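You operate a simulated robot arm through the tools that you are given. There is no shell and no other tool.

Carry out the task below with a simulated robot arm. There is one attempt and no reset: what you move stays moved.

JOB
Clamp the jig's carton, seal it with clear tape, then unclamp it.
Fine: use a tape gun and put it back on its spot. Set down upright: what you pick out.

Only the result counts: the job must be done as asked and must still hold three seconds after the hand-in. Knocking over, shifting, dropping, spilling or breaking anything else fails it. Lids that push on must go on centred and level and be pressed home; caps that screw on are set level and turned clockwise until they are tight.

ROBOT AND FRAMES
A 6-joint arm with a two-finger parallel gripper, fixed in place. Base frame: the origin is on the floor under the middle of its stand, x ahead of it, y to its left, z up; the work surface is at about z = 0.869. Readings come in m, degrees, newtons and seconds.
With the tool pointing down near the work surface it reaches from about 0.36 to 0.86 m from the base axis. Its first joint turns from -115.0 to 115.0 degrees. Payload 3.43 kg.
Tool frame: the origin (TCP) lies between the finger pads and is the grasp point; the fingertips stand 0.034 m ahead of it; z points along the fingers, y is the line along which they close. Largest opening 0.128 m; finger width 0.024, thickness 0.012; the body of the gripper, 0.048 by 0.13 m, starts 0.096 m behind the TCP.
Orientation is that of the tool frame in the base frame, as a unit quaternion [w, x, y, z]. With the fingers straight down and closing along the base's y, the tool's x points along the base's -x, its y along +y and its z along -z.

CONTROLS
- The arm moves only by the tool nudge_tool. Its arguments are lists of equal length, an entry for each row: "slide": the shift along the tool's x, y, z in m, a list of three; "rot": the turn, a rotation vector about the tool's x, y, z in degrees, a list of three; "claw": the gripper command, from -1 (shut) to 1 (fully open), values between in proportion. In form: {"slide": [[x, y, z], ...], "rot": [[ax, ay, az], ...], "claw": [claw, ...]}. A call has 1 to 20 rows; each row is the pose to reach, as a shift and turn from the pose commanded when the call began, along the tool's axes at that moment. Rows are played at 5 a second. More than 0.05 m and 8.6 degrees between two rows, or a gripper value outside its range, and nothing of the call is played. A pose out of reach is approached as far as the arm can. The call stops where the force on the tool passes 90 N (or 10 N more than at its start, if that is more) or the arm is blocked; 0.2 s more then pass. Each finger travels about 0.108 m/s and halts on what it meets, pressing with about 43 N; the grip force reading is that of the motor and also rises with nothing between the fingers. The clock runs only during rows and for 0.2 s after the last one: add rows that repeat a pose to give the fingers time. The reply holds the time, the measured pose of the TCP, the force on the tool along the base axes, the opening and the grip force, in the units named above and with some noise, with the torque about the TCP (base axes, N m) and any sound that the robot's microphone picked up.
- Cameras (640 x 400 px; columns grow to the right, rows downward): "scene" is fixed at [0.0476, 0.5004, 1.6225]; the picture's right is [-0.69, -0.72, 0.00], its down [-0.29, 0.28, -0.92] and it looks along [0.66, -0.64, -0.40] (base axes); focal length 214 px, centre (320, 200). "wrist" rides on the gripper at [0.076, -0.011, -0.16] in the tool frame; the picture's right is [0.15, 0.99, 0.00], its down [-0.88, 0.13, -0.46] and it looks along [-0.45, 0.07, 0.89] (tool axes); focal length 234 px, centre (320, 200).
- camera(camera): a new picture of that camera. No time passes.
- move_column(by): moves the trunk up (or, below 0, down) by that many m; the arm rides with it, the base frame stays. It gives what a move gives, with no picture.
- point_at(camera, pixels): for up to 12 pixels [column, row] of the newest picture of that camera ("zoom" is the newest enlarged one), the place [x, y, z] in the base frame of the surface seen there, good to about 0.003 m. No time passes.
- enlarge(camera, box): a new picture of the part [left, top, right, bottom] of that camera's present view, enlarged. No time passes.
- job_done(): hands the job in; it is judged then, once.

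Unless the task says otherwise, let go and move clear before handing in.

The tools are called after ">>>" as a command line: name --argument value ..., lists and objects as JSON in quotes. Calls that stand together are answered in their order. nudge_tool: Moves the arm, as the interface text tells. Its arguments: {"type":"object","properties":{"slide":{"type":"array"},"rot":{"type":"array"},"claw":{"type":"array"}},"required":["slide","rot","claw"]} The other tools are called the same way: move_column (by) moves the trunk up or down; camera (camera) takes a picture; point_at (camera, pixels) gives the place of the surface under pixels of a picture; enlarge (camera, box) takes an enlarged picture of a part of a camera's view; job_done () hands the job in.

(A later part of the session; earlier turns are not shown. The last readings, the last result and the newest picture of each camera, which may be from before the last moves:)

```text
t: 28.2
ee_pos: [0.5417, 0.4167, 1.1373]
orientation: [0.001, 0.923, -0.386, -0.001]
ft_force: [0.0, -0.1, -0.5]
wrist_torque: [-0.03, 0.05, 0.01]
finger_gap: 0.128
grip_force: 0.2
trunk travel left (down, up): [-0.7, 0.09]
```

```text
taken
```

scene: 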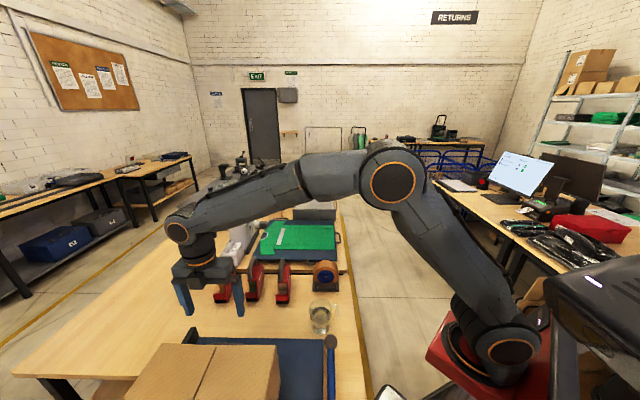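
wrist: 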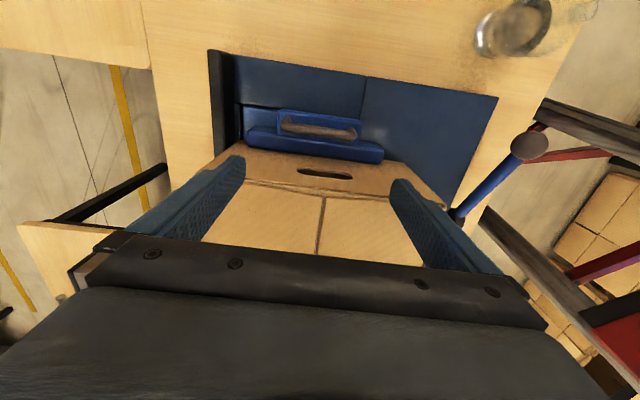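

The jaw stayed tight against the carton after release. Next I'll go above the lever's ball, estimated at (0.338, 0.173, 0.945), and look down on it.

>>> nudge_tool --slide '[[0.004, 0.045, 0], [0.009, 0.09, 0], [0.013, 0.135, 0], [0.017, 0.18, 0], [0.021, 0.225, 0], [0.026, 0.27, 0], [0.03, 0.3164, 0], [0.03, 0.3164, 0.04]]' --rot '[[0, 0, 0], [0, 0, 0], [0, 0, 0], [0, 0, 0], [0, 0, 0], [0, 0, 0], [0, 0, 0], [0, 0, 0]]' --claw '[1, 1, 1, 1, 1, 1, 1, 1]'

>>> camera --camera "wrist"

>>> camera --camera "scene"

```text
t: 30.0
ee_pos: [0.3375, 0.174, 1.0962]
orientation: [0.0, 0.923, -0.386, 0.0]
ft_force: [-0.4, 0.5, 0.3]
wrist_torque: [-0.01, -0.04, 0.02]
finger_gap: 0.1283
grip_force: 0.0
trunk travel left (down, up): [-0.7, 0.09]
```

```text
taken
```

wrist: 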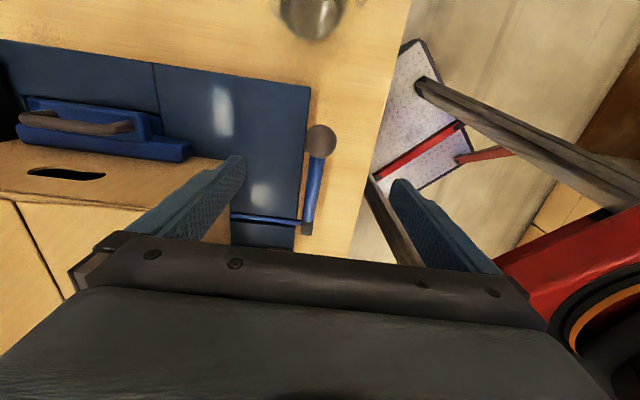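

```text
taken
```

scene: 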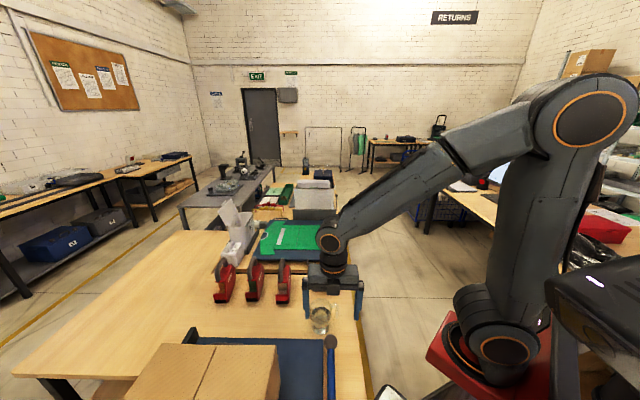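

The ball is at (320, 140) in the wrist view, aligned between the fingers. I'll zoom and measure it and the lever.

>>> enlarge --camera "wrist" --box '[180, 90, 400, 250]'

>>> point_at --camera "wrist" --pixels '[[320, 132], [320, 140], [310, 140], [332, 140], [320, 150], [314, 175], [311, 205], [306, 228], [280, 220], [245, 217], [260, 200], [190, 148]]'

```text
2.50 times, centred on (290, 170) of wrist
```

zoom: 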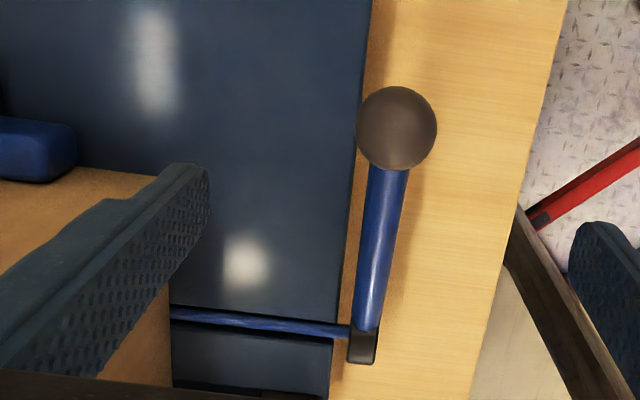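

```text
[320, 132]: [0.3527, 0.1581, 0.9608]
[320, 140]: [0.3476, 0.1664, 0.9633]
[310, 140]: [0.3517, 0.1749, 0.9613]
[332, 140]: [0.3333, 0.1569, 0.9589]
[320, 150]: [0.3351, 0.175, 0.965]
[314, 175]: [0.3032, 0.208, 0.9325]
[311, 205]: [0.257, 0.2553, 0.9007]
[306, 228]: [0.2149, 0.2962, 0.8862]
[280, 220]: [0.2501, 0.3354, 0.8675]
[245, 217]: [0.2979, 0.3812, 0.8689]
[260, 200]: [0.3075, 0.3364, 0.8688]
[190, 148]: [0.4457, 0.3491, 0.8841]
```

Ball centre ≈ (0.342, 0.168, 0.943), radius ≈0.022. I'll lower onto it and grip it across v.

>>> nudge_tool --slide '[[0.0039, 0.001, 0.03], [0.0074, 0.001, 0.06], [0.0074, 0.001, 0.1], [0.0074, 0.001, 0.14], [0.0074, 0.001, 0.153], [0.0074, 0.001, 0.153], [0.0074, 0.001, 0.153], [0.0074, 0.001, 0.153], [0.0074, 0.001, 0.153]]' --rot '[[0, 0, 0], [0, 0, 0], [0, 0, 0], [0, 0, 0], [0, 0, 0], [0, 0, 0], [0, 0, 0], [0, 0, 0], [0, 0, 0]]' --claw '[1, 1, 0.6, 0.2, 0, -0.3, -1, -1, -1]'

>>> camera --camera "wrist"

```text
t: 32.0
ee_pos: [0.3427, 0.1696, 0.9432]
orientation: [-0.002, 0.923, -0.385, 0.0]
ft_force: [13.5, 10.8, -1.2]
wrist_torque: [-0.01, -0.39, -0.05]
finger_gap: 0.0433
grip_force: 45.2
trunk travel left (down, up): [-0.7, 0.09]
```

```text
taken
```

wrist: 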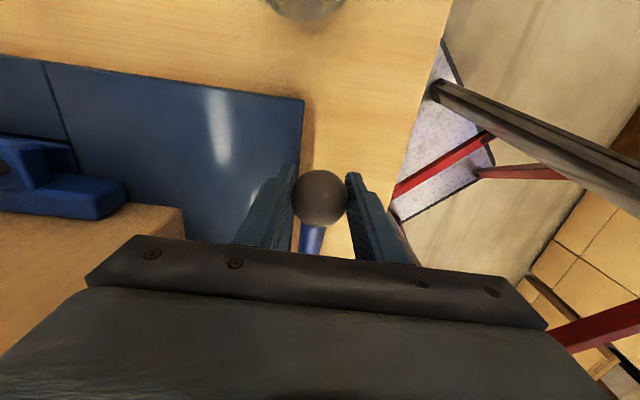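

Ball gripped (gap 0.0433). I'll test a small upward arc (about 4°) and read the force.

>>> nudge_tool --slide '[[0, -0.0017, 0], [-0.0034, -0.0017, -0.007], [-0.0069, -0.0017, -0.0141]]' --rot '[[0, 0, 0], [0, 0, 0], [0, 0, 0]]' --claw '[-1, -1, -1]'

>>> camera --camera "wrist"

>>> enlarge --camera "scene" --box '[120, 280, 380, 400]'

```text
t: 32.8
ee_pos: [0.3387, 0.1743, 0.9565]
orientation: [0.002, 0.923, -0.386, -0.001]
ft_force: [14.0, -8.9, -30.3]
wrist_torque: [-0.06, -0.08, 0.0]
finger_gap: 0.0438
grip_force: 45.3
trunk travel left (down, up): [-0.7, 0.09]
```

```text
taken
```

wrist: 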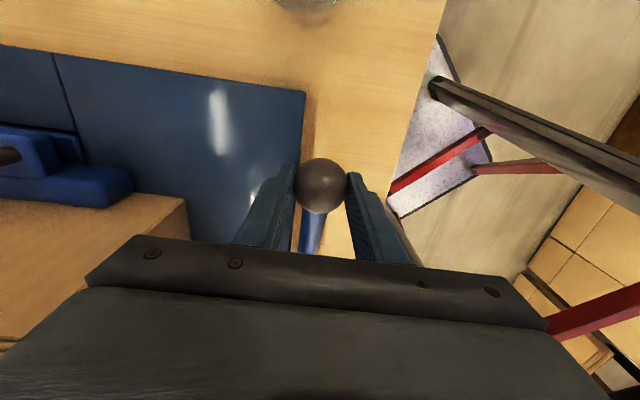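

```text
2.46 times, centred on (250, 340) of scene
```

zoom: 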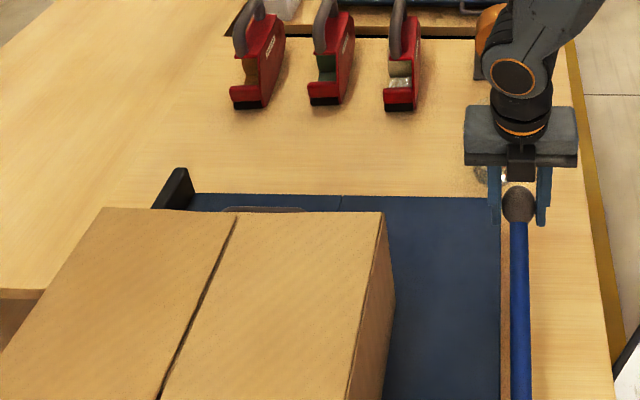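

Upward met ~32 N and the ball appears to lag in the fingers (moved to row 185), so it may be at its upper stop. I'll return and test downward instead.

>>> nudge_tool --slide '[[0.0035, 0, 0.007], [0.0069, 0, 0.0141], [0.0095, 0, 0.0211], [0.012, 0, 0.0285]]' --rot '[[0, 0, 0], [0, 0, 0], [0, 0, 0], [0, 0, 0]]' --claw '[-1, -1, -1, -1]'

>>> camera --camera "wrist"

>>> enlarge --camera "scene" --box '[120, 280, 380, 400]'

```text
t: 33.8
ee_pos: [0.347, 0.1664, 0.9279]
orientation: [-0.001, 0.923, -0.385, 0.0]
ft_force: [-14.3, 1.5, 29.8]
wrist_torque: [0.04, -0.01, 0.06]
finger_gap: 0.0433
grip_force: 45.1
trunk travel left (down, up): [-0.7, 0.09]
```

```text
taken
```

wrist: 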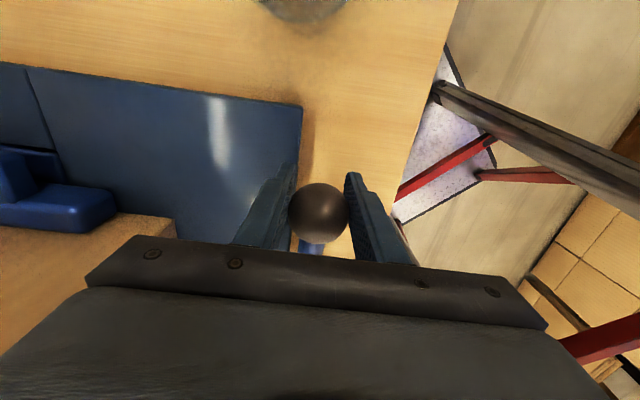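

```text
2.46 times, centred on (250, 340) of scene
```

zoom: 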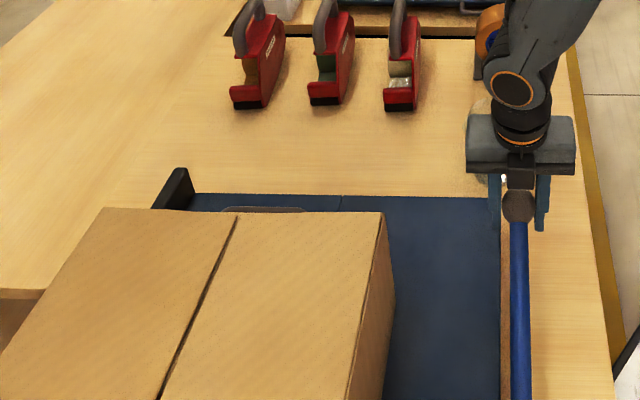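

Downward also resisted with ~30 N and the ball slipped in the grip (row 212), so the lever seems stiff or blocked. I'll release, rise and look closely at the hub, rod and knob slider.

>>> nudge_tool --slide '[[0, 0, 0], [0, 0, 0], [0, 0, -0.03], [0, 0, -0.07], [0, 0, -0.11], [0, 0, -0.13]]' --rot '[[0, 0, 0], [0, 0, 0], [0, 0, 0], [0, 0, 0], [0, 0, 0], [0, 0, 0]]' --claw '[0.2, 0.2, 0.2, 0.2, 0, 0]'

>>> camera --camera "wrist"

>>> enlarge --camera "scene" --box '[120, 290, 380, 400]'

```text
t: 35.2
ee_pos: [0.347, 0.1663, 1.0597]
orientation: [0.0, 0.923, -0.386, -0.001]
ft_force: [0.5, 0.1, 0.1]
wrist_torque: [0.01, 0.03, 0.02]
finger_gap: 0.0641
grip_force: 0.1
trunk travel left (down, up): [-0.7, 0.09]
```

```text
taken
```

wrist: 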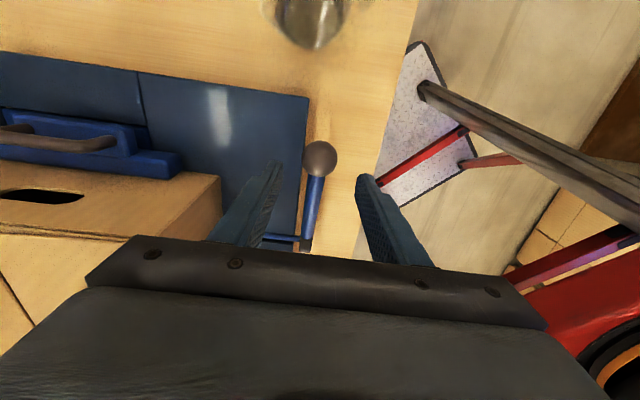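

```text
2.46 times, centred on (250, 345) of scene
```

zoom: 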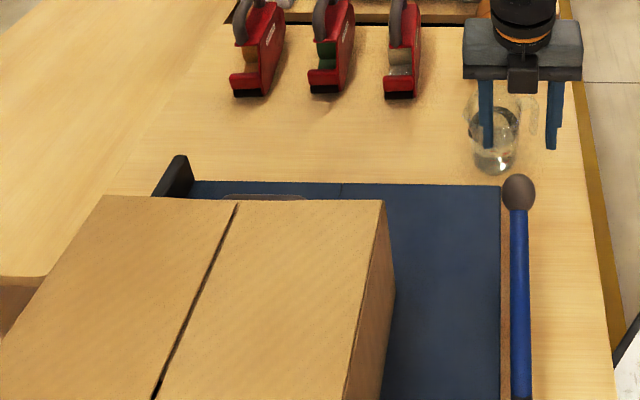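

The lever ball is back where it was (zoom (518, 193)). I'll move over the hub/knob area for a close look.

>>> nudge_tool --slide '[[-0.041, -0.009, 0], [-0.082, -0.018, 0], [-0.123, -0.027, 0], [-0.164, -0.036, 0], [-0.205, -0.045, 0], [-0.2456, -0.0544, 0], [-0.2456, -0.0544, 0.03]]' --rot '[[0, 0, 0], [0, 0, 0], [0, 0, 0], [0, 0, 0], [0, 0, 0], [0, 0, 0], [0, 0, 0]]' --claw '[0, 0, 0, 0, 0, 0, 0]'

>>> camera --camera "wrist"

>>> enlarge --camera "wrist" --box '[200, 60, 440, 240]'

```text
t: 36.8
ee_pos: [0.2126, 0.3786, 1.0291]
orientation: [-0.001, 0.922, -0.386, 0.0]
ft_force: [-0.8, 0.0, -0.8]
wrist_torque: [0.01, 0.01, -0.01]
finger_gap: 0.0639
grip_force: 0.1
trunk travel left (down, up): [-0.7, 0.09]
```

```text
taken
```

wrist: 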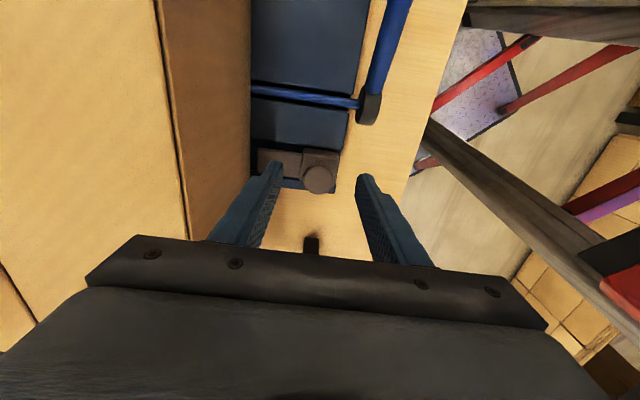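

```text
2.22 times, centred on (320, 150) of wrist
```

zoom: 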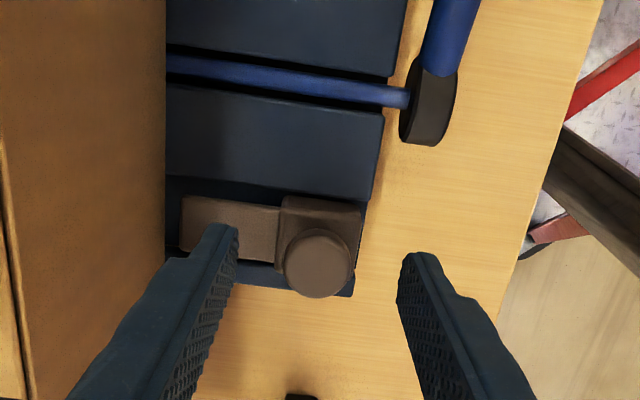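

The hub/rod and the knob slider are clear here: the slider block and its arm lie in a slot running toward the carton. I'll measure the knob, slider and the carton side.

>>> point_at --camera "zoom" --pixels '[[320, 265], [345, 265], [295, 265], [320, 240], [320, 290], [325, 212], [215, 215], [187, 215], [235, 270], [172, 200], [170, 240], [350, 200]]'

>>> point_at --camera "zoom" --pixels '[[430, 100], [440, 70], [410, 115], [300, 88], [200, 68], [150, 100], [100, 100], [165, 180], [280, 130], [280, 30], [340, 290], [350, 240]]'

```text
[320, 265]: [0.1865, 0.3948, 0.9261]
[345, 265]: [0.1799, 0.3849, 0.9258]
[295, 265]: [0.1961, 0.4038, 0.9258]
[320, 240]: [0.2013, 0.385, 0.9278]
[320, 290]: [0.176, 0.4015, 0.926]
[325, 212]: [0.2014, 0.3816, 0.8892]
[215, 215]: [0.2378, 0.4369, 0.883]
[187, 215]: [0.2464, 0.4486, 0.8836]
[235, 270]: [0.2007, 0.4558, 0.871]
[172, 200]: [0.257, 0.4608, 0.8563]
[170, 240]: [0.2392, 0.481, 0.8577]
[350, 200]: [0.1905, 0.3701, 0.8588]
```

```text
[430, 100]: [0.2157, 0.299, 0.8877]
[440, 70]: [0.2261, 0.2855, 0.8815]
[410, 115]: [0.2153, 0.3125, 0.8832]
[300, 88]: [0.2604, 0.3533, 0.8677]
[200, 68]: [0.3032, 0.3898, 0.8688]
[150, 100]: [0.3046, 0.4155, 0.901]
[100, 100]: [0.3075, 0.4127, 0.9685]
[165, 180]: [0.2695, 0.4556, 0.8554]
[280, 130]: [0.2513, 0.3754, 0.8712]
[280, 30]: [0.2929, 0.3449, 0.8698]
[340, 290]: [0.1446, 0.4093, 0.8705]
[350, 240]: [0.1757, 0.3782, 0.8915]
```

The slider sits at s≈0.326, exactly the carton's mid-length, so it looks like a side pusher that presses the carton against the far fence. I'll yaw 90° and position over its knob at (0.187, 0.394).

>>> nudge_tool --slide '[[-0.003, 0.001, 0], [-0.006, 0.002, 0], [-0.009, 0.003, 0], [-0.012, 0.004, 0], [-0.015, 0.005, 0], [-0.018, 0.005, 0], [-0.021, 0.006, 0], [-0.024, 0.006, 0], [-0.027, 0.007, 0], [-0.029, 0.0074, 0], [-0.029, 0.0074, 0]]' --rot '[[0, 0, 8.2], [0, 0, 16.4], [0, 0, 24.6], [0, 0, 32.8], [0, 0, 41], [0, 0, 49.2], [0, 0, 57.4], [0, 0, 65.6], [0, 0, 73.8], [0, 0, 82], [0, 0, 90]]' --claw '[0, 0, 0, 0, 0, 0, 0, 0, 0, 0, 0]'

>>> camera --camera "wrist"

```text
t: 39.2
ee_pos: [0.1887, 0.3945, 1.0284]
orientation: [0.0, -0.379, 0.926, 0.0]
ft_force: [-0.7, -0.4, 0.9]
wrist_torque: [0.04, -0.01, -0.01]
finger_gap: 0.0637
grip_force: 0.0
trunk travel left (down, up): [-0.7, 0.09]
```

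```text
taken
```

wrist: 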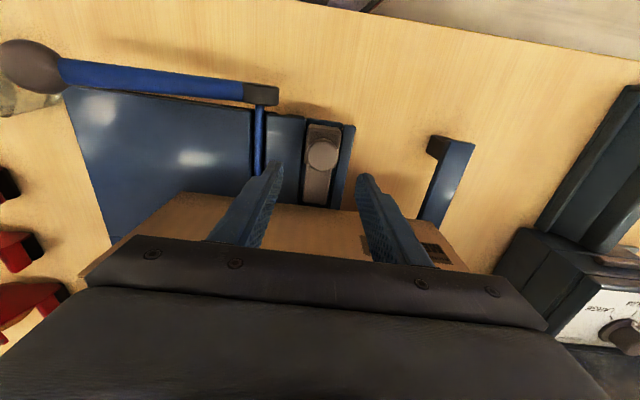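

The knob is at (322, 155), between the fingers. I'll descend to z≈0.93 and close on it.

>>> nudge_tool --slide '[[0.001, 0, 0.04], [0.001, 0, 0.08], [0.001, 0, 0.097], [0.001, 0, 0.097], [0.001, 0, 0.097], [0.001, 0, 0.097]]' --rot '[[0, 0, 0], [0, 0, 0], [0, 0, 0], [0, 0, 0], [0, 0, 0], [0, 0, 0]]' --claw '[0, 0, 0, -0.4, -1, -1]'

>>> camera --camera "wrist"

```text
t: 40.6
ee_pos: [0.1868, 0.3985, 0.9314]
orientation: [0.001, -0.38, 0.925, 0.001]
ft_force: [-40.0, 36.1, -13.4]
wrist_torque: [0.38, 0.75, 0.39]
finger_gap: 0.0372
grip_force: 44.9
trunk travel left (down, up): [-0.7, 0.09]
```

```text
taken
```

wrist: 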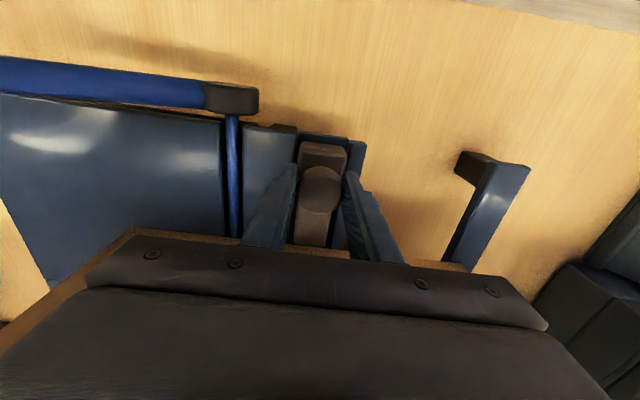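

The knob is gripped but ~4 mm off in s (54 N side load). I'll shift +s to relax it, then push the slider toward the carton in small steps.

>>> nudge_tool --slide '[[0, 0.002, 0], [0, 0.0045, 0], [-0.004, 0.0045, 0], [-0.008, 0.0045, 0], [-0.012, 0.0045, 0]]' --rot '[[0, 0, 0], [0, 0, 0], [0, 0, 0], [0, 0, 0], [0, 0, 0]]' --claw '[-1, -1, -1, -1, -1]'

>>> camera --camera "wrist"

```text
t: 41.8
ee_pos: [0.1914, 0.4052, 0.9307]
orientation: [-0.003, -0.379, 0.925, -0.002]
ft_force: [9.4, -11.4, -10.3]
wrist_torque: [-0.6, -0.02, -0.23]
finger_gap: 0.037
grip_force: 44.8
trunk travel left (down, up): [-0.7, 0.09]
```

```text
taken
```

wrist: 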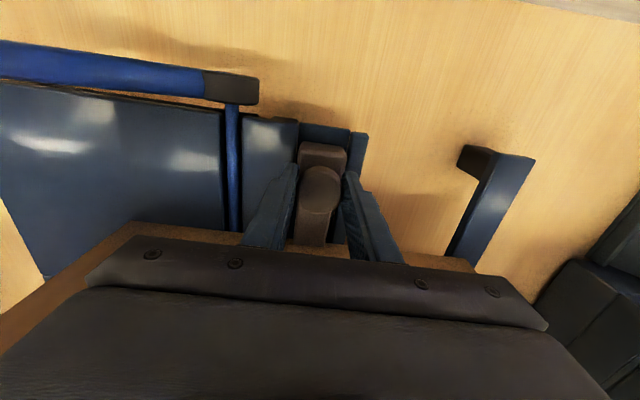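

The slider moves easily. I'll continue pushing toward the carton.

>>> nudge_tool --slide '[[-0.004, -0.001, 0], [-0.008, -0.001, 0], [-0.012, -0.001, 0], [-0.016, -0.001, 0]]' --rot '[[0, 0, 0], [0, 0, 0], [0, 0, 0], [0, 0, 0]]' --claw '[-1, -1, -1, -1]'

>>> camera --camera "wrist"

```text
t: 42.8
ee_pos: [0.2023, 0.4159, 0.9329]
orientation: [-0.001, -0.38, 0.925, 0.0]
ft_force: [-29.4, -19.1, -0.2]
wrist_torque: [-0.43, 0.63, -0.02]
finger_gap: 0.0375
grip_force: 45.1
trunk travel left (down, up): [-0.7, 0.09]
```

```text
taken
```

wrist: 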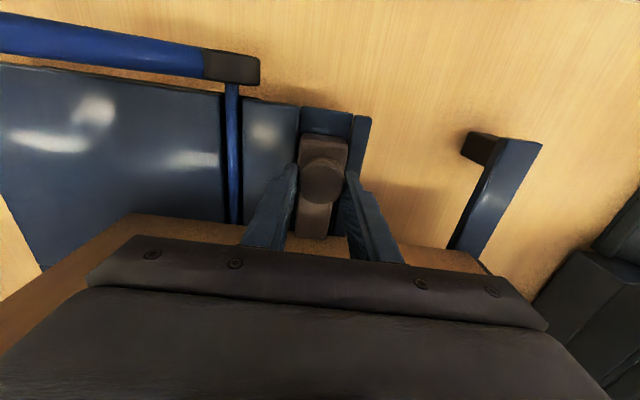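

Resistance jumped to ~34 N along −v and the knob slipped slightly, so the slider has met something (carton against the fence, presumably). I'll release, rise and check the carton and fence positions.

>>> nudge_tool --slide '[[0.002, 0, 0], [0.002, 0, 0], [0.002, 0, 0], [0.002, 0, -0.04], [0.002, 0, -0.09], [0.002, 0, -0.14], [0.002, 0, -0.19]]' --rot '[[0, 0, 0], [0, 0, 0], [0, 0, 0], [0, 0, 0], [0, 0, 0], [0, 0, 0], [0, 0, 0]]' --claw '[-0.2, 0, 0, 0, 0, 0, 0.5]'

>>> camera --camera "wrist"

>>> enlarge --camera "wrist" --box '[220, 40, 440, 240]'

>>> camera --camera "scene"

```text
t: 44.4
ee_pos: [0.2026, 0.4154, 1.1215]
orientation: [-0.001, -0.38, 0.925, 0.001]
ft_force: [1.5, 0.3, -0.3]
wrist_torque: [-0.06, 0.09, 0.0]
finger_gap: 0.096
grip_force: 0.1
trunk travel left (down, up): [-0.7, 0.09]
```

```text
taken
```

wrist: 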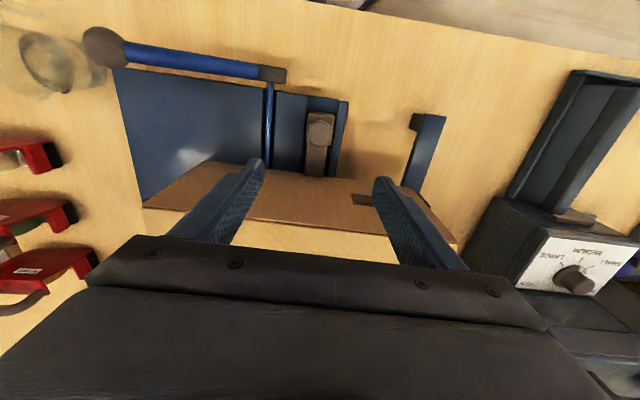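

```text
2.00 times, centred on (330, 140) of wrist
```

zoom: 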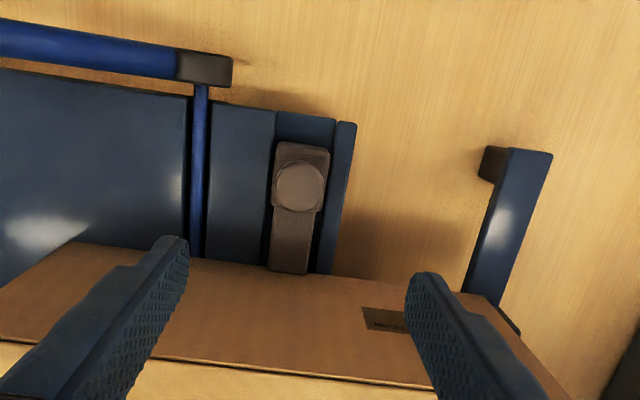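

```text
taken
```

scene: 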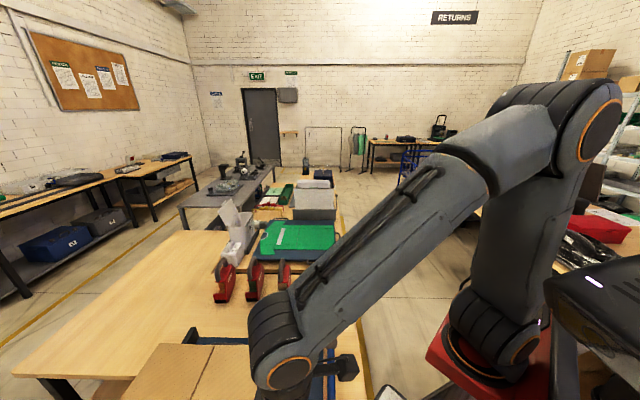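

The slider arm now touches the carton's side. I'll measure the carton side and knob.

>>> point_at --camera "zoom" --pixels '[[300, 188], [290, 268], [290, 282], [100, 320], [230, 340], [380, 370], [70, 245], [480, 290], [60, 50], [205, 68], [300, 345], [20, 285]]'

>>> point_at --camera "wrist" --pixels '[[103, 45], [145, 205], [330, 235], [290, 225], [250, 222], [455, 240], [320, 180], [150, 175]]'

```text
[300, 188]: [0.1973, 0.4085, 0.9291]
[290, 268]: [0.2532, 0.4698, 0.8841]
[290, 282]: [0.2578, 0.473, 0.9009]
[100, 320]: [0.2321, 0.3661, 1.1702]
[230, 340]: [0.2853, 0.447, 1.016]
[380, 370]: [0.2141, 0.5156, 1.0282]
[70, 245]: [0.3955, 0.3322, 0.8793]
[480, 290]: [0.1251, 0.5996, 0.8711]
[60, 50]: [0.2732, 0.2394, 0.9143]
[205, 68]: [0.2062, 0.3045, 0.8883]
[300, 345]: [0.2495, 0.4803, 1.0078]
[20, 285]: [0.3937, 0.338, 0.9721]
```

```text
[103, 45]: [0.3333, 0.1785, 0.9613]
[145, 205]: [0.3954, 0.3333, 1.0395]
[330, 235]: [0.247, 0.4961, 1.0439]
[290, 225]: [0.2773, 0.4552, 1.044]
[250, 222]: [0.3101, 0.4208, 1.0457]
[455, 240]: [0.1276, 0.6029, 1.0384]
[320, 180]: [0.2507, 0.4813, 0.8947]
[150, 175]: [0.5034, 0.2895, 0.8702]
```

The carton side moved from v≈0.121 to 0.128, so it's now pressed against the side fence as well. I'll go back to the lever ball (tool yawed −90°) and try it again now.

>>> nudge_tool --slide '[[0.0068, -0.025, 0], [0.0136, -0.05, 0], [0.0204, -0.075, 0], [0.0272, -0.1, 0], [0.034, -0.125, 0], [0.0408, -0.15, 0], [0.0476, -0.175, 0], [0.0544, -0.2, 0], [0.0612, -0.225, 0.01], [0.068, -0.25, 0.03], [0.0746, -0.2742, 0.04]]' --rot '[[0, 0, -8.2], [0, 0, -16.4], [0, 0, -24.6], [0, 0, -32.8], [0, 0, -41], [0, 0, -49.2], [0, 0, -57.4], [0, 0, -65.6], [0, 0, -73.8], [0, 0, -82], [0, 0, -90]]' --claw '[0.2, 0.2, 0.2, 0.2, 0.2, 0.2, 0.2, 0.2, 0.2, 0.2, 0.2]'

>>> camera --camera "wrist"

>>> enlarge --camera "scene" --box '[120, 290, 380, 400]'

```text
t: 46.8
ee_pos: [0.3435, 0.1681, 1.0812]
orientation: [0.0, 0.923, -0.385, 0.0]
ft_force: [-1.1, 0.4, -0.3]
wrist_torque: [-0.02, -0.02, 0.05]
finger_gap: 0.077
grip_force: 0.1
trunk travel left (down, up): [-0.7, 0.09]
```

```text
taken
```

wrist: 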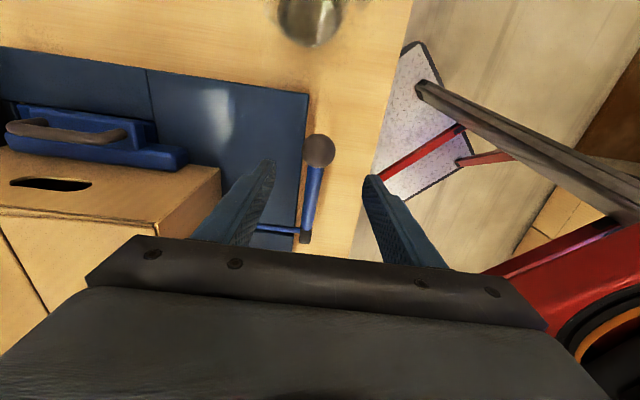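

```text
2.46 times, centred on (250, 345) of scene
```

zoom: 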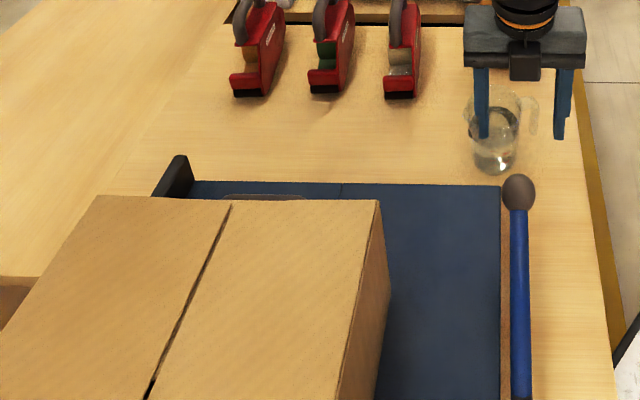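

The jaw is still seated. I'll grip the ball again and try a small upward arc.

>>> nudge_tool --slide '[[-0.001, -0.001, 0.05], [-0.001, -0.001, 0.1], [-0.001, -0.001, 0.139], [-0.001, -0.001, 0.139], [-0.001, -0.001, 0.139], [-0.001, -0.001, 0.139]]' --rot '[[0, 0, 0], [0, 0, 0], [0, 0, 0], [0, 0, 0], [0, 0, 0], [0, 0, 0]]' --claw '[0.2, 0.2, 0.1, -0.5, -1, -1]'

>>> nudge_tool --slide '[[-0.0034, 0, -0.007], [-0.0069, 0, -0.0141]]' --rot '[[0, 0, 0], [0, 0, 0]]' --claw '[-1, -1]'

>>> camera --camera "wrist"

>>> enlarge --camera "scene" --box '[120, 290, 380, 400]'

```text
t: 48.2
ee_pos: [0.3438, 0.1682, 0.943]
orientation: [0.0, 0.922, -0.386, -0.001]
ft_force: [-4.0, -2.7, -9.0]
wrist_torque: [-0.73, -0.93, -0.04]
finger_gap: 0.0433
grip_force: 44.5
trunk travel left (down, up): [-0.7, 0.09]
```

```text
t: 48.8
ee_pos: [0.3392, 0.173, 0.9575]
orientation: [0.0, 0.922, -0.386, -0.001]
ft_force: [10.7, -14.2, -25.5]
wrist_torque: [-0.29, -0.47, -0.09]
finger_gap: 0.0433
grip_force: 45.6
trunk travel left (down, up): [-0.7, 0.09]
```

```text
taken
```

wrist: 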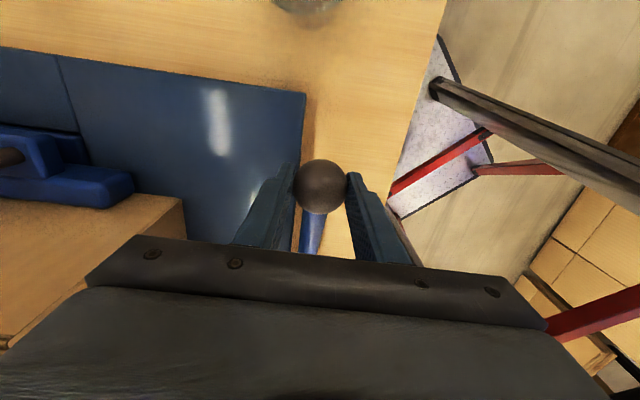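

```text
2.46 times, centred on (250, 345) of scene
```

zoom: 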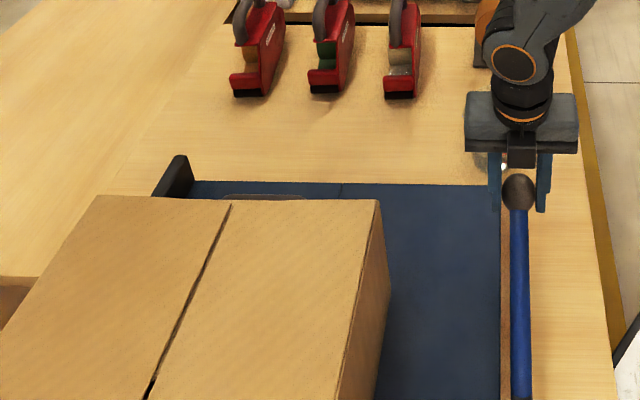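

Same ~31 N slip upward with no lever motion. I'll release and try pressing the ball straight down with closed fingers, which can transmit more force.

>>> nudge_tool --slide '[[0.0069, 0, 0], [0.0069, 0, 0], [0.0069, 0, -0.04], [0.0069, 0, -0.08], [0.0069, 0, -0.08], [0.0069, 0, -0.08], [0.0069, 0, -0.06], [0.0069, 0, -0.048]]' --rot '[[0, 0, 0], [0, 0, 0], [0, 0, 0], [0, 0, 0], [0, 0, 0], [0, 0, 0], [0, 0, 0], [0, 0, 0]]' --claw '[0.1, 0.1, 0.1, -0.3, -1, -1, -1, -1]'

>>> camera --camera "wrist"

```text
t: 50.6
ee_pos: [0.3436, 0.1677, 1.0044]
orientation: [0.0, 0.923, -0.386, -0.001]
ft_force: [0.3, -0.3, 1.0]
wrist_torque: [0.0, -0.02, -0.01]
finger_gap: 0.0001
grip_force: 32.6
trunk travel left (down, up): [-0.7, 0.09]
```

```text
taken
```

wrist: 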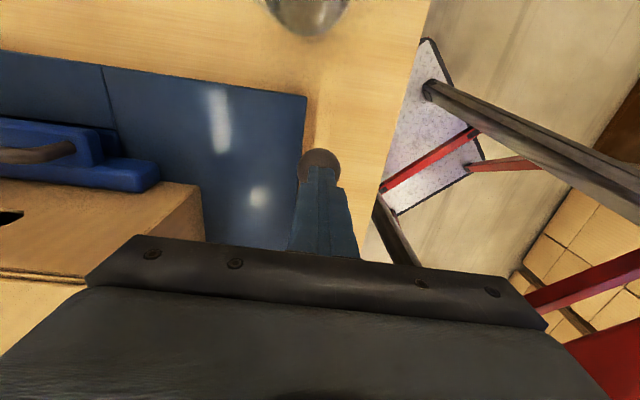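

Closed fingertips are just above the ball at (320, 165). I'll press down gradually.

>>> nudge_tool --slide '[[0, 0, 0.004], [0, 0, 0.007], [0, 0, 0.009]]' --rot '[[0, 0, 0], [0, 0, 0], [0, 0, 0]]' --claw '[-1, -1, -1]'

```text
t: 51.4
ee_pos: [0.3459, 0.1687, 0.9988]
orientation: [-0.003, 0.923, -0.386, 0.001]
ft_force: [-9.4, -14.6, 89.5]
wrist_torque: [-0.18, 0.43, 0.31]
finger_gap: 0.0004
grip_force: 33.1
trunk travel left (down, up): [-0.7, 0.09]
```

At 89 N the lever didn't move down at all, so it's at its lower stop; it must go up, needing more than the grip's ~32 N friction. I'll lift off and measure the jug nearby, since I plan to push up from below with tilted closed fingers.

>>> nudge_tool --slide '[[0, 0, -0.02], [0, 0, -0.06]]' --rot '[[0, 0, 0], [0, 0, 0]]' --claw '[-1, -1]'

>>> enlarge --camera "scene" --box '[280, 280, 360, 350]'

>>> camera --camera "wrist"

```text
t: 52.0
ee_pos: [0.3429, 0.1664, 1.0544]
orientation: [0.0, 0.923, -0.386, -0.001]
ft_force: [1.1, 0.8, -0.5]
wrist_torque: [-0.03, 0.09, 0.02]
finger_gap: 0.0
grip_force: 32.7
trunk travel left (down, up): [-0.7, 0.09]
```

```text
5.71 times, centred on (320, 315) of scene
```

zoom: 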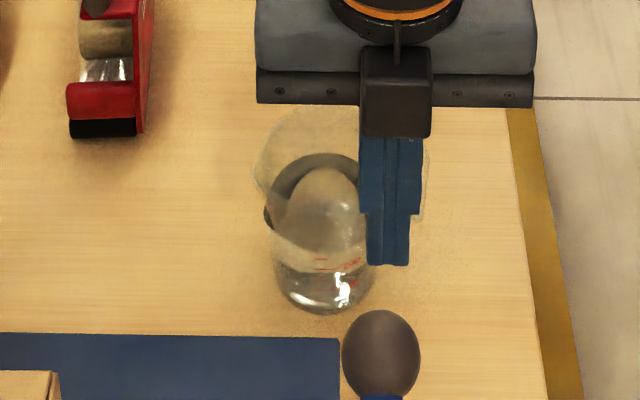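

```text
taken
```

wrist: 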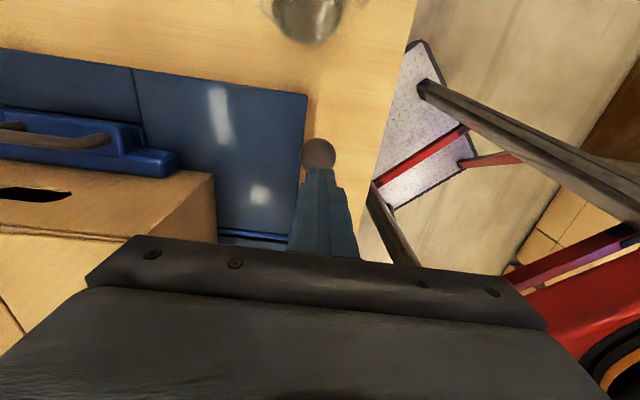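

>>> point_at --camera "zoom" --pixels '[[320, 311], [255, 165], [275, 130], [310, 112], [265, 190], [320, 250], [270, 215], [345, 150], [275, 290], [300, 180]]'

>>> point_at --camera "wrist" --pixels '[[308, 42], [275, 20], [340, 20], [308, 20], [265, 5], [350, 5]]'

```text
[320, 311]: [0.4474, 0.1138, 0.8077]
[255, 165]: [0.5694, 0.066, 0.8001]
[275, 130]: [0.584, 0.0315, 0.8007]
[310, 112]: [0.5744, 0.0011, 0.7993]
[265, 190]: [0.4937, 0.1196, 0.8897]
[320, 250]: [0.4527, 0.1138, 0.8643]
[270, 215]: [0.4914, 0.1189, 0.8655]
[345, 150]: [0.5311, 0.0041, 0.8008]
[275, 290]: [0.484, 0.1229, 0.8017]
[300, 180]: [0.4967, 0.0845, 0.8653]
```

```text
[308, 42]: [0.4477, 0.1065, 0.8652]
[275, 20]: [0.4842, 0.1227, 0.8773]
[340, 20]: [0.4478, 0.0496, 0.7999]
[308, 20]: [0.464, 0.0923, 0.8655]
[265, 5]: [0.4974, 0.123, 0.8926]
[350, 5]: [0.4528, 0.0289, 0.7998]
```

The jug's rim is at z≈0.90 around (0.476, 0.088), so I must stay above ~0.92 there. I'll tilt the closed fingers 40° and bring them just below and behind the ball, checking clearance.

>>> nudge_tool --slide '[[0.04, 0, 0], [0.073, 0, 0], [0.073, 0, 0], [0.073, 0, 0], [0.073, 0, 0], [0.073, 0, 0.05], [0.073, 0, 0.1], [0.073, 0, 0.14], [0.073, 0, 0.154], [0.055, 0, 0.154]]' --rot '[[0, -8, 0], [0, -16, 0], [0, -24, 0], [0, -32, 0], [0, -40, 0], [0, -40, 0], [0, -40, 0], [0, -40, 0], [0, -40, 0], [0, -40, 0]]' --claw '[-1, -1, -1, -1, -1, -1, -1, -1, -1, -1]'

>>> camera --camera "wrist"

>>> enlarge --camera "scene" --box '[260, 260, 380, 360]'

```text
t: 54.2
ee_pos: [0.382, 0.1304, 0.9032]
orientation: [-0.131, 0.867, -0.362, -0.317]
ft_force: [-0.7, -0.3, 0.1]
wrist_torque: [0.02, 0.0, 0.0]
finger_gap: 0.0
grip_force: 32.8
trunk travel left (down, up): [-0.7, 0.09]
```

```text
taken
```

wrist: 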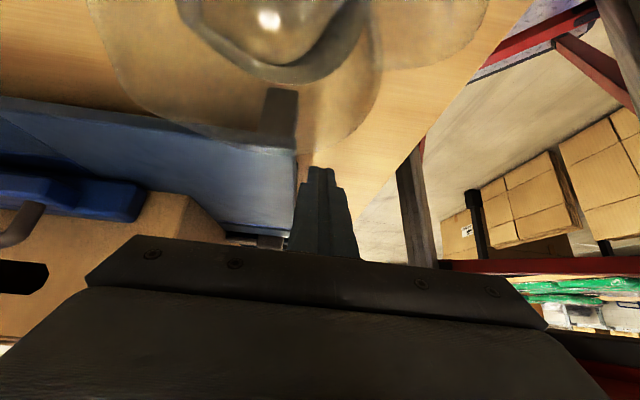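

```text
4.00 times, centred on (320, 310) of scene
```

zoom: 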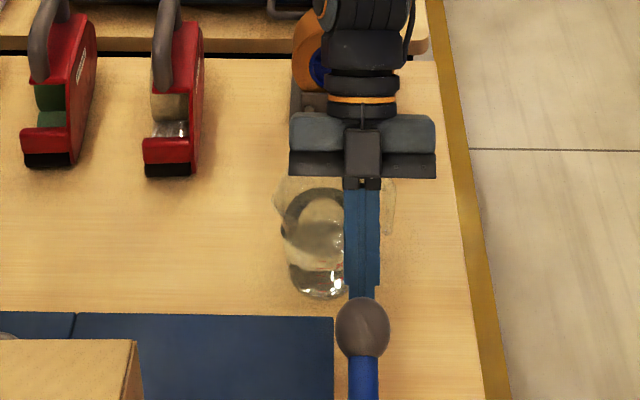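

The stick of closed fingers lines up under the ball (zoom (362, 290) vs ball (362, 327)). I'll push along tool −x (up and forward) into the ball and read the force.

>>> nudge_tool --slide '[[-0.02, 0, 0], [-0.032, 0, 0], [-0.036, 0, 0], [-0.039, 0, 0]]' --rot '[[0, 0, 0], [0, 0, 0], [0, 0, 0], [0, 0, 0]]' --claw '[-1, -1, -1, -1]'

>>> enlarge --camera "scene" --box '[260, 260, 380, 360]'

```text
t: 55.2
ee_pos: [0.3603, 0.1527, 0.9266]
orientation: [-0.133, 0.866, -0.363, -0.316]
ft_force: [2.2, -3.5, -2.0]
wrist_torque: [-0.01, 0.02, -0.02]
finger_gap: 0.0002
grip_force: 33.4
trunk travel left (down, up): [-0.7, 0.09]
```

```text
4.00 times, centred on (320, 310) of scene
```

zoom: 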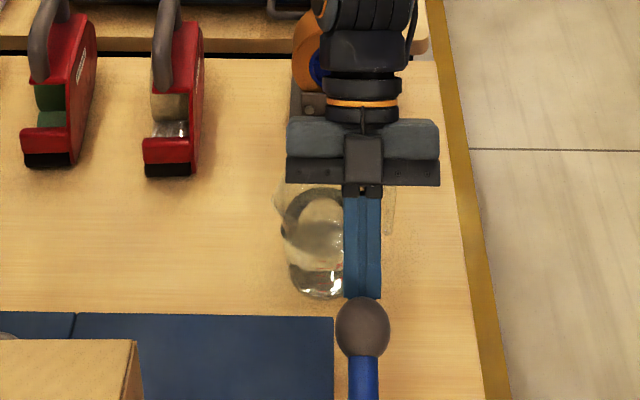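

Light contact now (~4.5 N). I'll push further in small steps.

>>> nudge_tool --slide '[[-0.002, 0, 0], [-0.004, 0, 0], [-0.006, 0, 0]]' --rot '[[0, 0, 0], [0, 0, 0], [0, 0, 0]]' --claw '[-1, -1, -1]'

>>> enlarge --camera "scene" --box '[260, 260, 380, 360]'

```text
t: 56.0
ee_pos: [0.3607, 0.1518, 0.9281]
orientation: [-0.132, 0.867, -0.363, -0.314]
ft_force: [22.8, -37.3, -44.0]
wrist_torque: [-0.21, -0.26, 0.15]
finger_gap: 0.0
grip_force: 32.6
trunk travel left (down, up): [-0.7, 0.09]
```

```text
4.00 times, centred on (320, 310) of scene
```

zoom: 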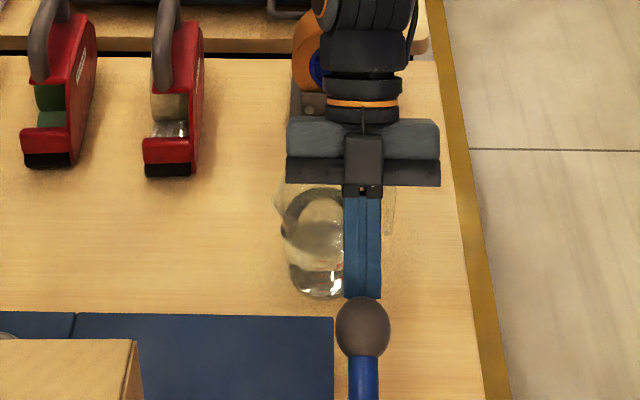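

At ~62 N the lever still hasn't moved upward. I'll increase a little toward the limit to see whether it breaks loose.

>>> nudge_tool --slide '[[-0.001, 0, 0], [-0.002, 0, 0], [-0.003, 0, 0]]' --rot '[[0, 0, 0], [0, 0, 0], [0, 0, 0]]' --claw '[-1, -1, -1]'

>>> enlarge --camera "scene" --box '[260, 260, 380, 360]'

```text
t: 56.7
ee_pos: [0.3612, 0.1519, 0.9273]
orientation: [-0.13, 0.87, -0.363, -0.307]
ft_force: [15.8, -27.2, -24.1]
wrist_torque: [0.08, -0.26, -0.09]
finger_gap: 0.0001
grip_force: 32.4
trunk travel left (down, up): [-0.7, 0.09]
stopped in row 3: the force on the tool passed its limit at 92 N (the readings are from after the stop); the commanded pose is now the measured one
```

```text
4.00 times, centred on (320, 310) of scene
```

zoom: 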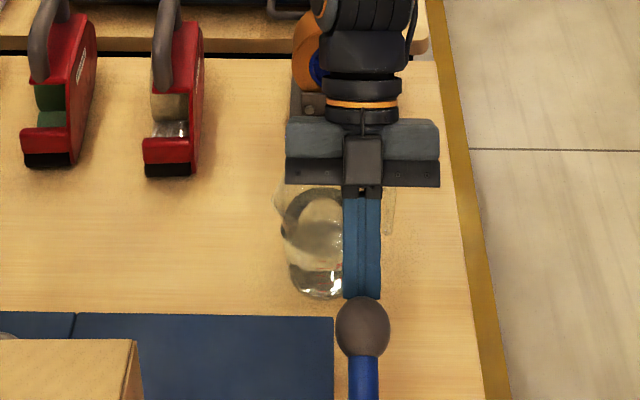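

Even at ~90 N the lever doesn't move up or down, so it may be interlocked or move some other way. I'll back away safely and inspect it again.

>>> nudge_tool --slide '[[0.01, 0, 0], [0.03, 0, 0], [0.035, 0, -0.03], [0.035, 0, -0.07], [0.035, 0, -0.11]]' --rot '[[0, 0, 0], [0, 0, 0], [0, 0, 0], [0, 0, 0], [0, 0, 0]]' --claw '[-1, -1, -1, -1, -1]'

>>> camera --camera "wrist"

>>> enlarge --camera "wrist" --box '[200, 100, 360, 260]'

```text
t: 57.9
ee_pos: [0.4272, 0.0867, 0.9932]
orientation: [-0.13, 0.869, -0.362, -0.31]
ft_force: [0.8, -0.4, -0.3]
wrist_torque: [-0.01, 0.0, 0.03]
finger_gap: 0.0002
grip_force: 33.5
trunk travel left (down, up): [-0.7, 0.09]
```

```text
taken
```

wrist: 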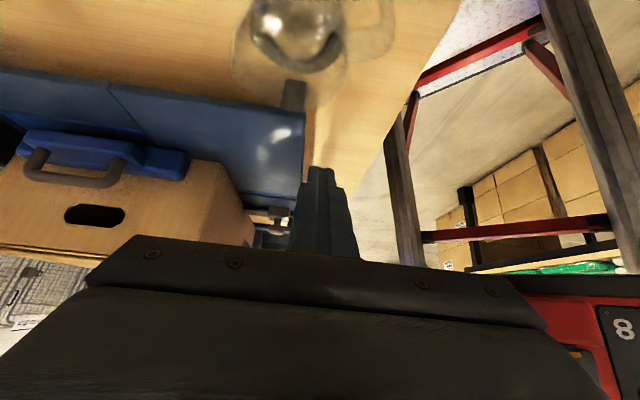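

```text
2.50 times, centred on (280, 180) of wrist
```

zoom: 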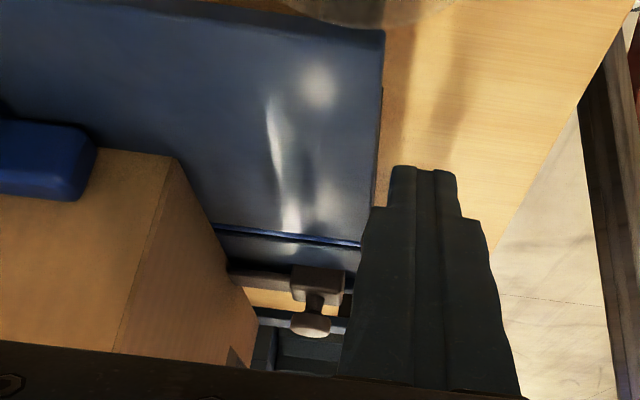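

I'll open the fingers here to get an unobstructed oblique view of the lever and knob slider.

>>> nudge_tool --slide '[[0, 0, -0.01], [0, 0, -0.02], [0, 0, -0.02], [0, 0, -0.02]]' --rot '[[0, 0, 0], [0, 0, 0], [0, 0, 0], [0, 0, 0]]' --claw '[0, 0.6, 1, 1]'

>>> enlarge --camera "wrist" --box '[200, 80, 440, 240]'

>>> enlarge --camera "wrist" --box '[250, 160, 350, 240]'

```text
t: 58.9
ee_pos: [0.4358, 0.0752, 1.0076]
orientation: [-0.13, 0.869, -0.362, -0.31]
ft_force: [0.8, -0.2, -0.3]
wrist_torque: [-0.02, 0.02, 0.0]
finger_gap: 0.1282
grip_force: 0.0
trunk travel left (down, up): [-0.7, 0.09]
```

```text
2.50 times, centred on (320, 160) of wrist
```

zoom: 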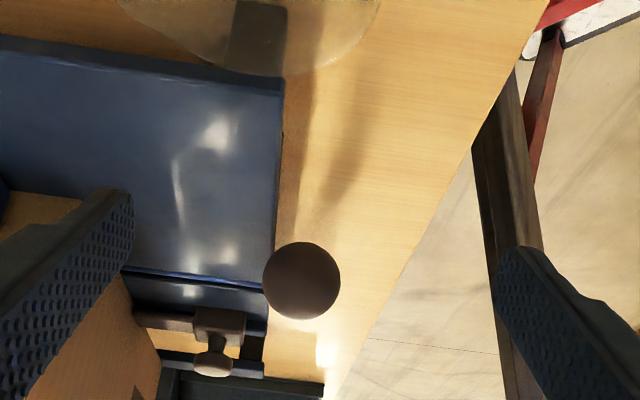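

```text
5.00 times, centred on (300, 200) of wrist
```

zoom: 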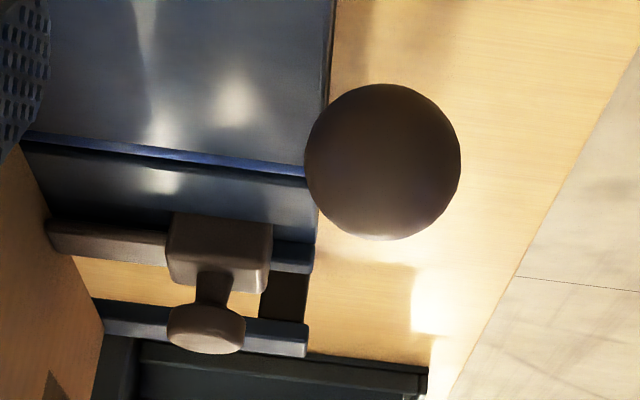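

The bright blue insert under the carton suggests the lever works a cross-rod; I'll reposition above the hub for a closer look at it.

>>> nudge_tool --slide '[[-0.0254, 0, -0.0309], [-0.0596, -0.0061, -0.0073], [-0.0938, -0.0122, 0.0163], [-0.128, -0.0183, 0.0398], [-0.1622, -0.0244, 0.0634], [-0.1964, -0.0306, 0.087], [-0.2306, -0.0367, 0.1106], [-0.2648, -0.0428, 0.1342], [-0.299, -0.0489, 0.1577], [-0.3334, -0.055, 0.1813]]' --rot '[[0, 0, 0], [0, 4.4, 0], [0, 8.8, 0], [0, 13.2, 0], [0, 17.6, 0], [0, 21.9, 0], [0, 26.3, 0], [0, 30.7, 0], [0, 35.1, 0], [0, 39.5, 0]]' --claw '[1, 1, 1, 1, 1, 1, 1, 1, 1, 1]'

>>> enlarge --camera "wrist" --box '[260, 60, 420, 160]'

>>> camera --camera "wrist"

```text
t: 61.1
ee_pos: [0.2129, 0.3758, 1.0781]
orientation: [0.0, 0.923, -0.385, 0.003]
ft_force: [0.0, -0.6, -0.2]
wrist_torque: [0.03, 0.02, 0.01]
finger_gap: 0.1279
grip_force: 0.0
trunk travel left (down, up): [-0.7, 0.09]
```

```text
4.00 times, centred on (340, 110) of wrist
```

zoom: 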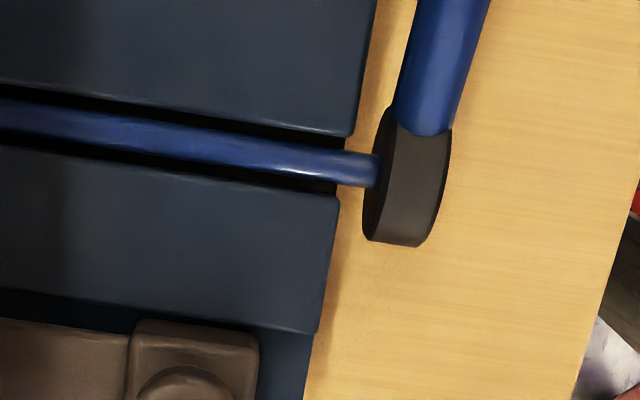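

```text
taken
```

wrist: 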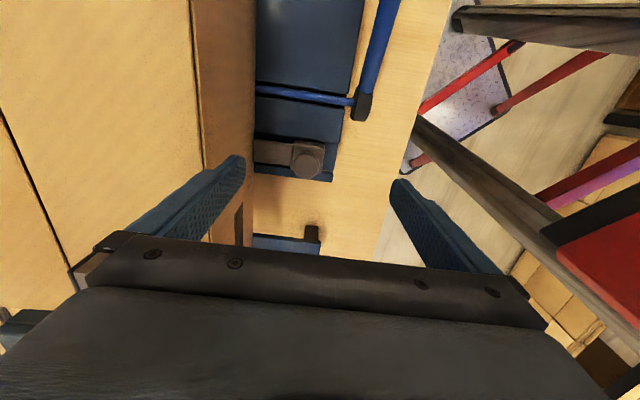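

The hub is a disc on a cross-rod, so the lever should turn about v. Let me look at the jaw/plate area again to understand the mechanism.

>>> nudge_tool --slide '[[0, 0, -0.05], [0.025, -0.034, -0.06], [0.05, -0.068, -0.06], [0.075, -0.102, -0.06], [0.1, -0.136, -0.06], [0.125, -0.17, -0.06], [0.15, -0.204, -0.06], [0.175, -0.235, -0.06], [0.195, -0.235, -0.04]]' --rot '[[0, 0, 0], [0, 0, 0], [0, 0, 0], [0, 0, 0], [0, 0, 0], [0, 0, 0], [0, 0, 0], [0, 0, 0], [0, 0, 0]]' --claw '[1, 1, 1, 1, 1, 1, 1, 1, 1]'

>>> camera --camera "wrist"

>>> enlarge --camera "wrist" --box '[180, 20, 420, 200]'

```text
t: 63.1
ee_pos: [0.516, 0.407, 1.1188]
orientation: [0.0, 0.923, -0.385, 0.002]
ft_force: [-0.4, -1.0, -0.2]
wrist_torque: [0.03, -0.05, -0.03]
finger_gap: 0.1278
grip_force: 0.1
trunk travel left (down, up): [-0.7, 0.09]
```

```text
taken
```

wrist: 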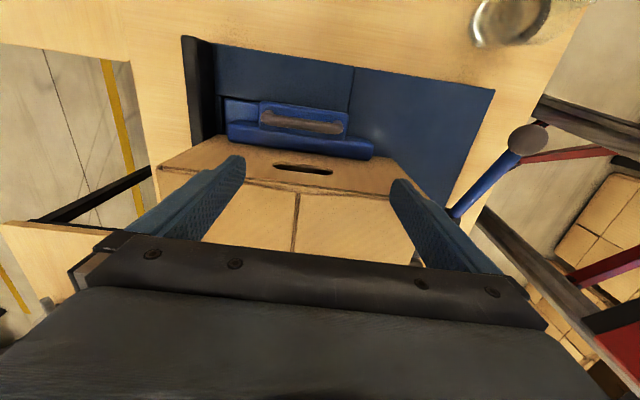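

```text
2.22 times, centred on (300, 110) of wrist
```

zoom: 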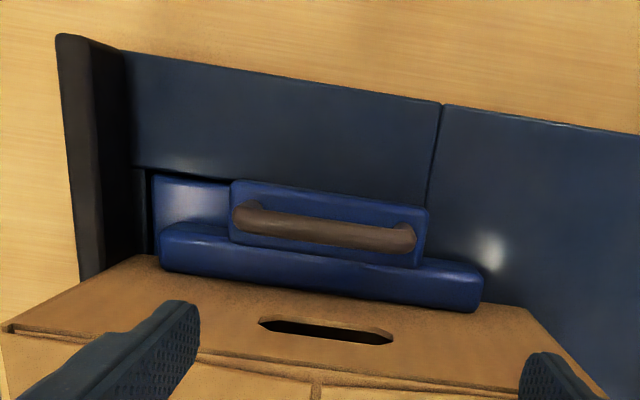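

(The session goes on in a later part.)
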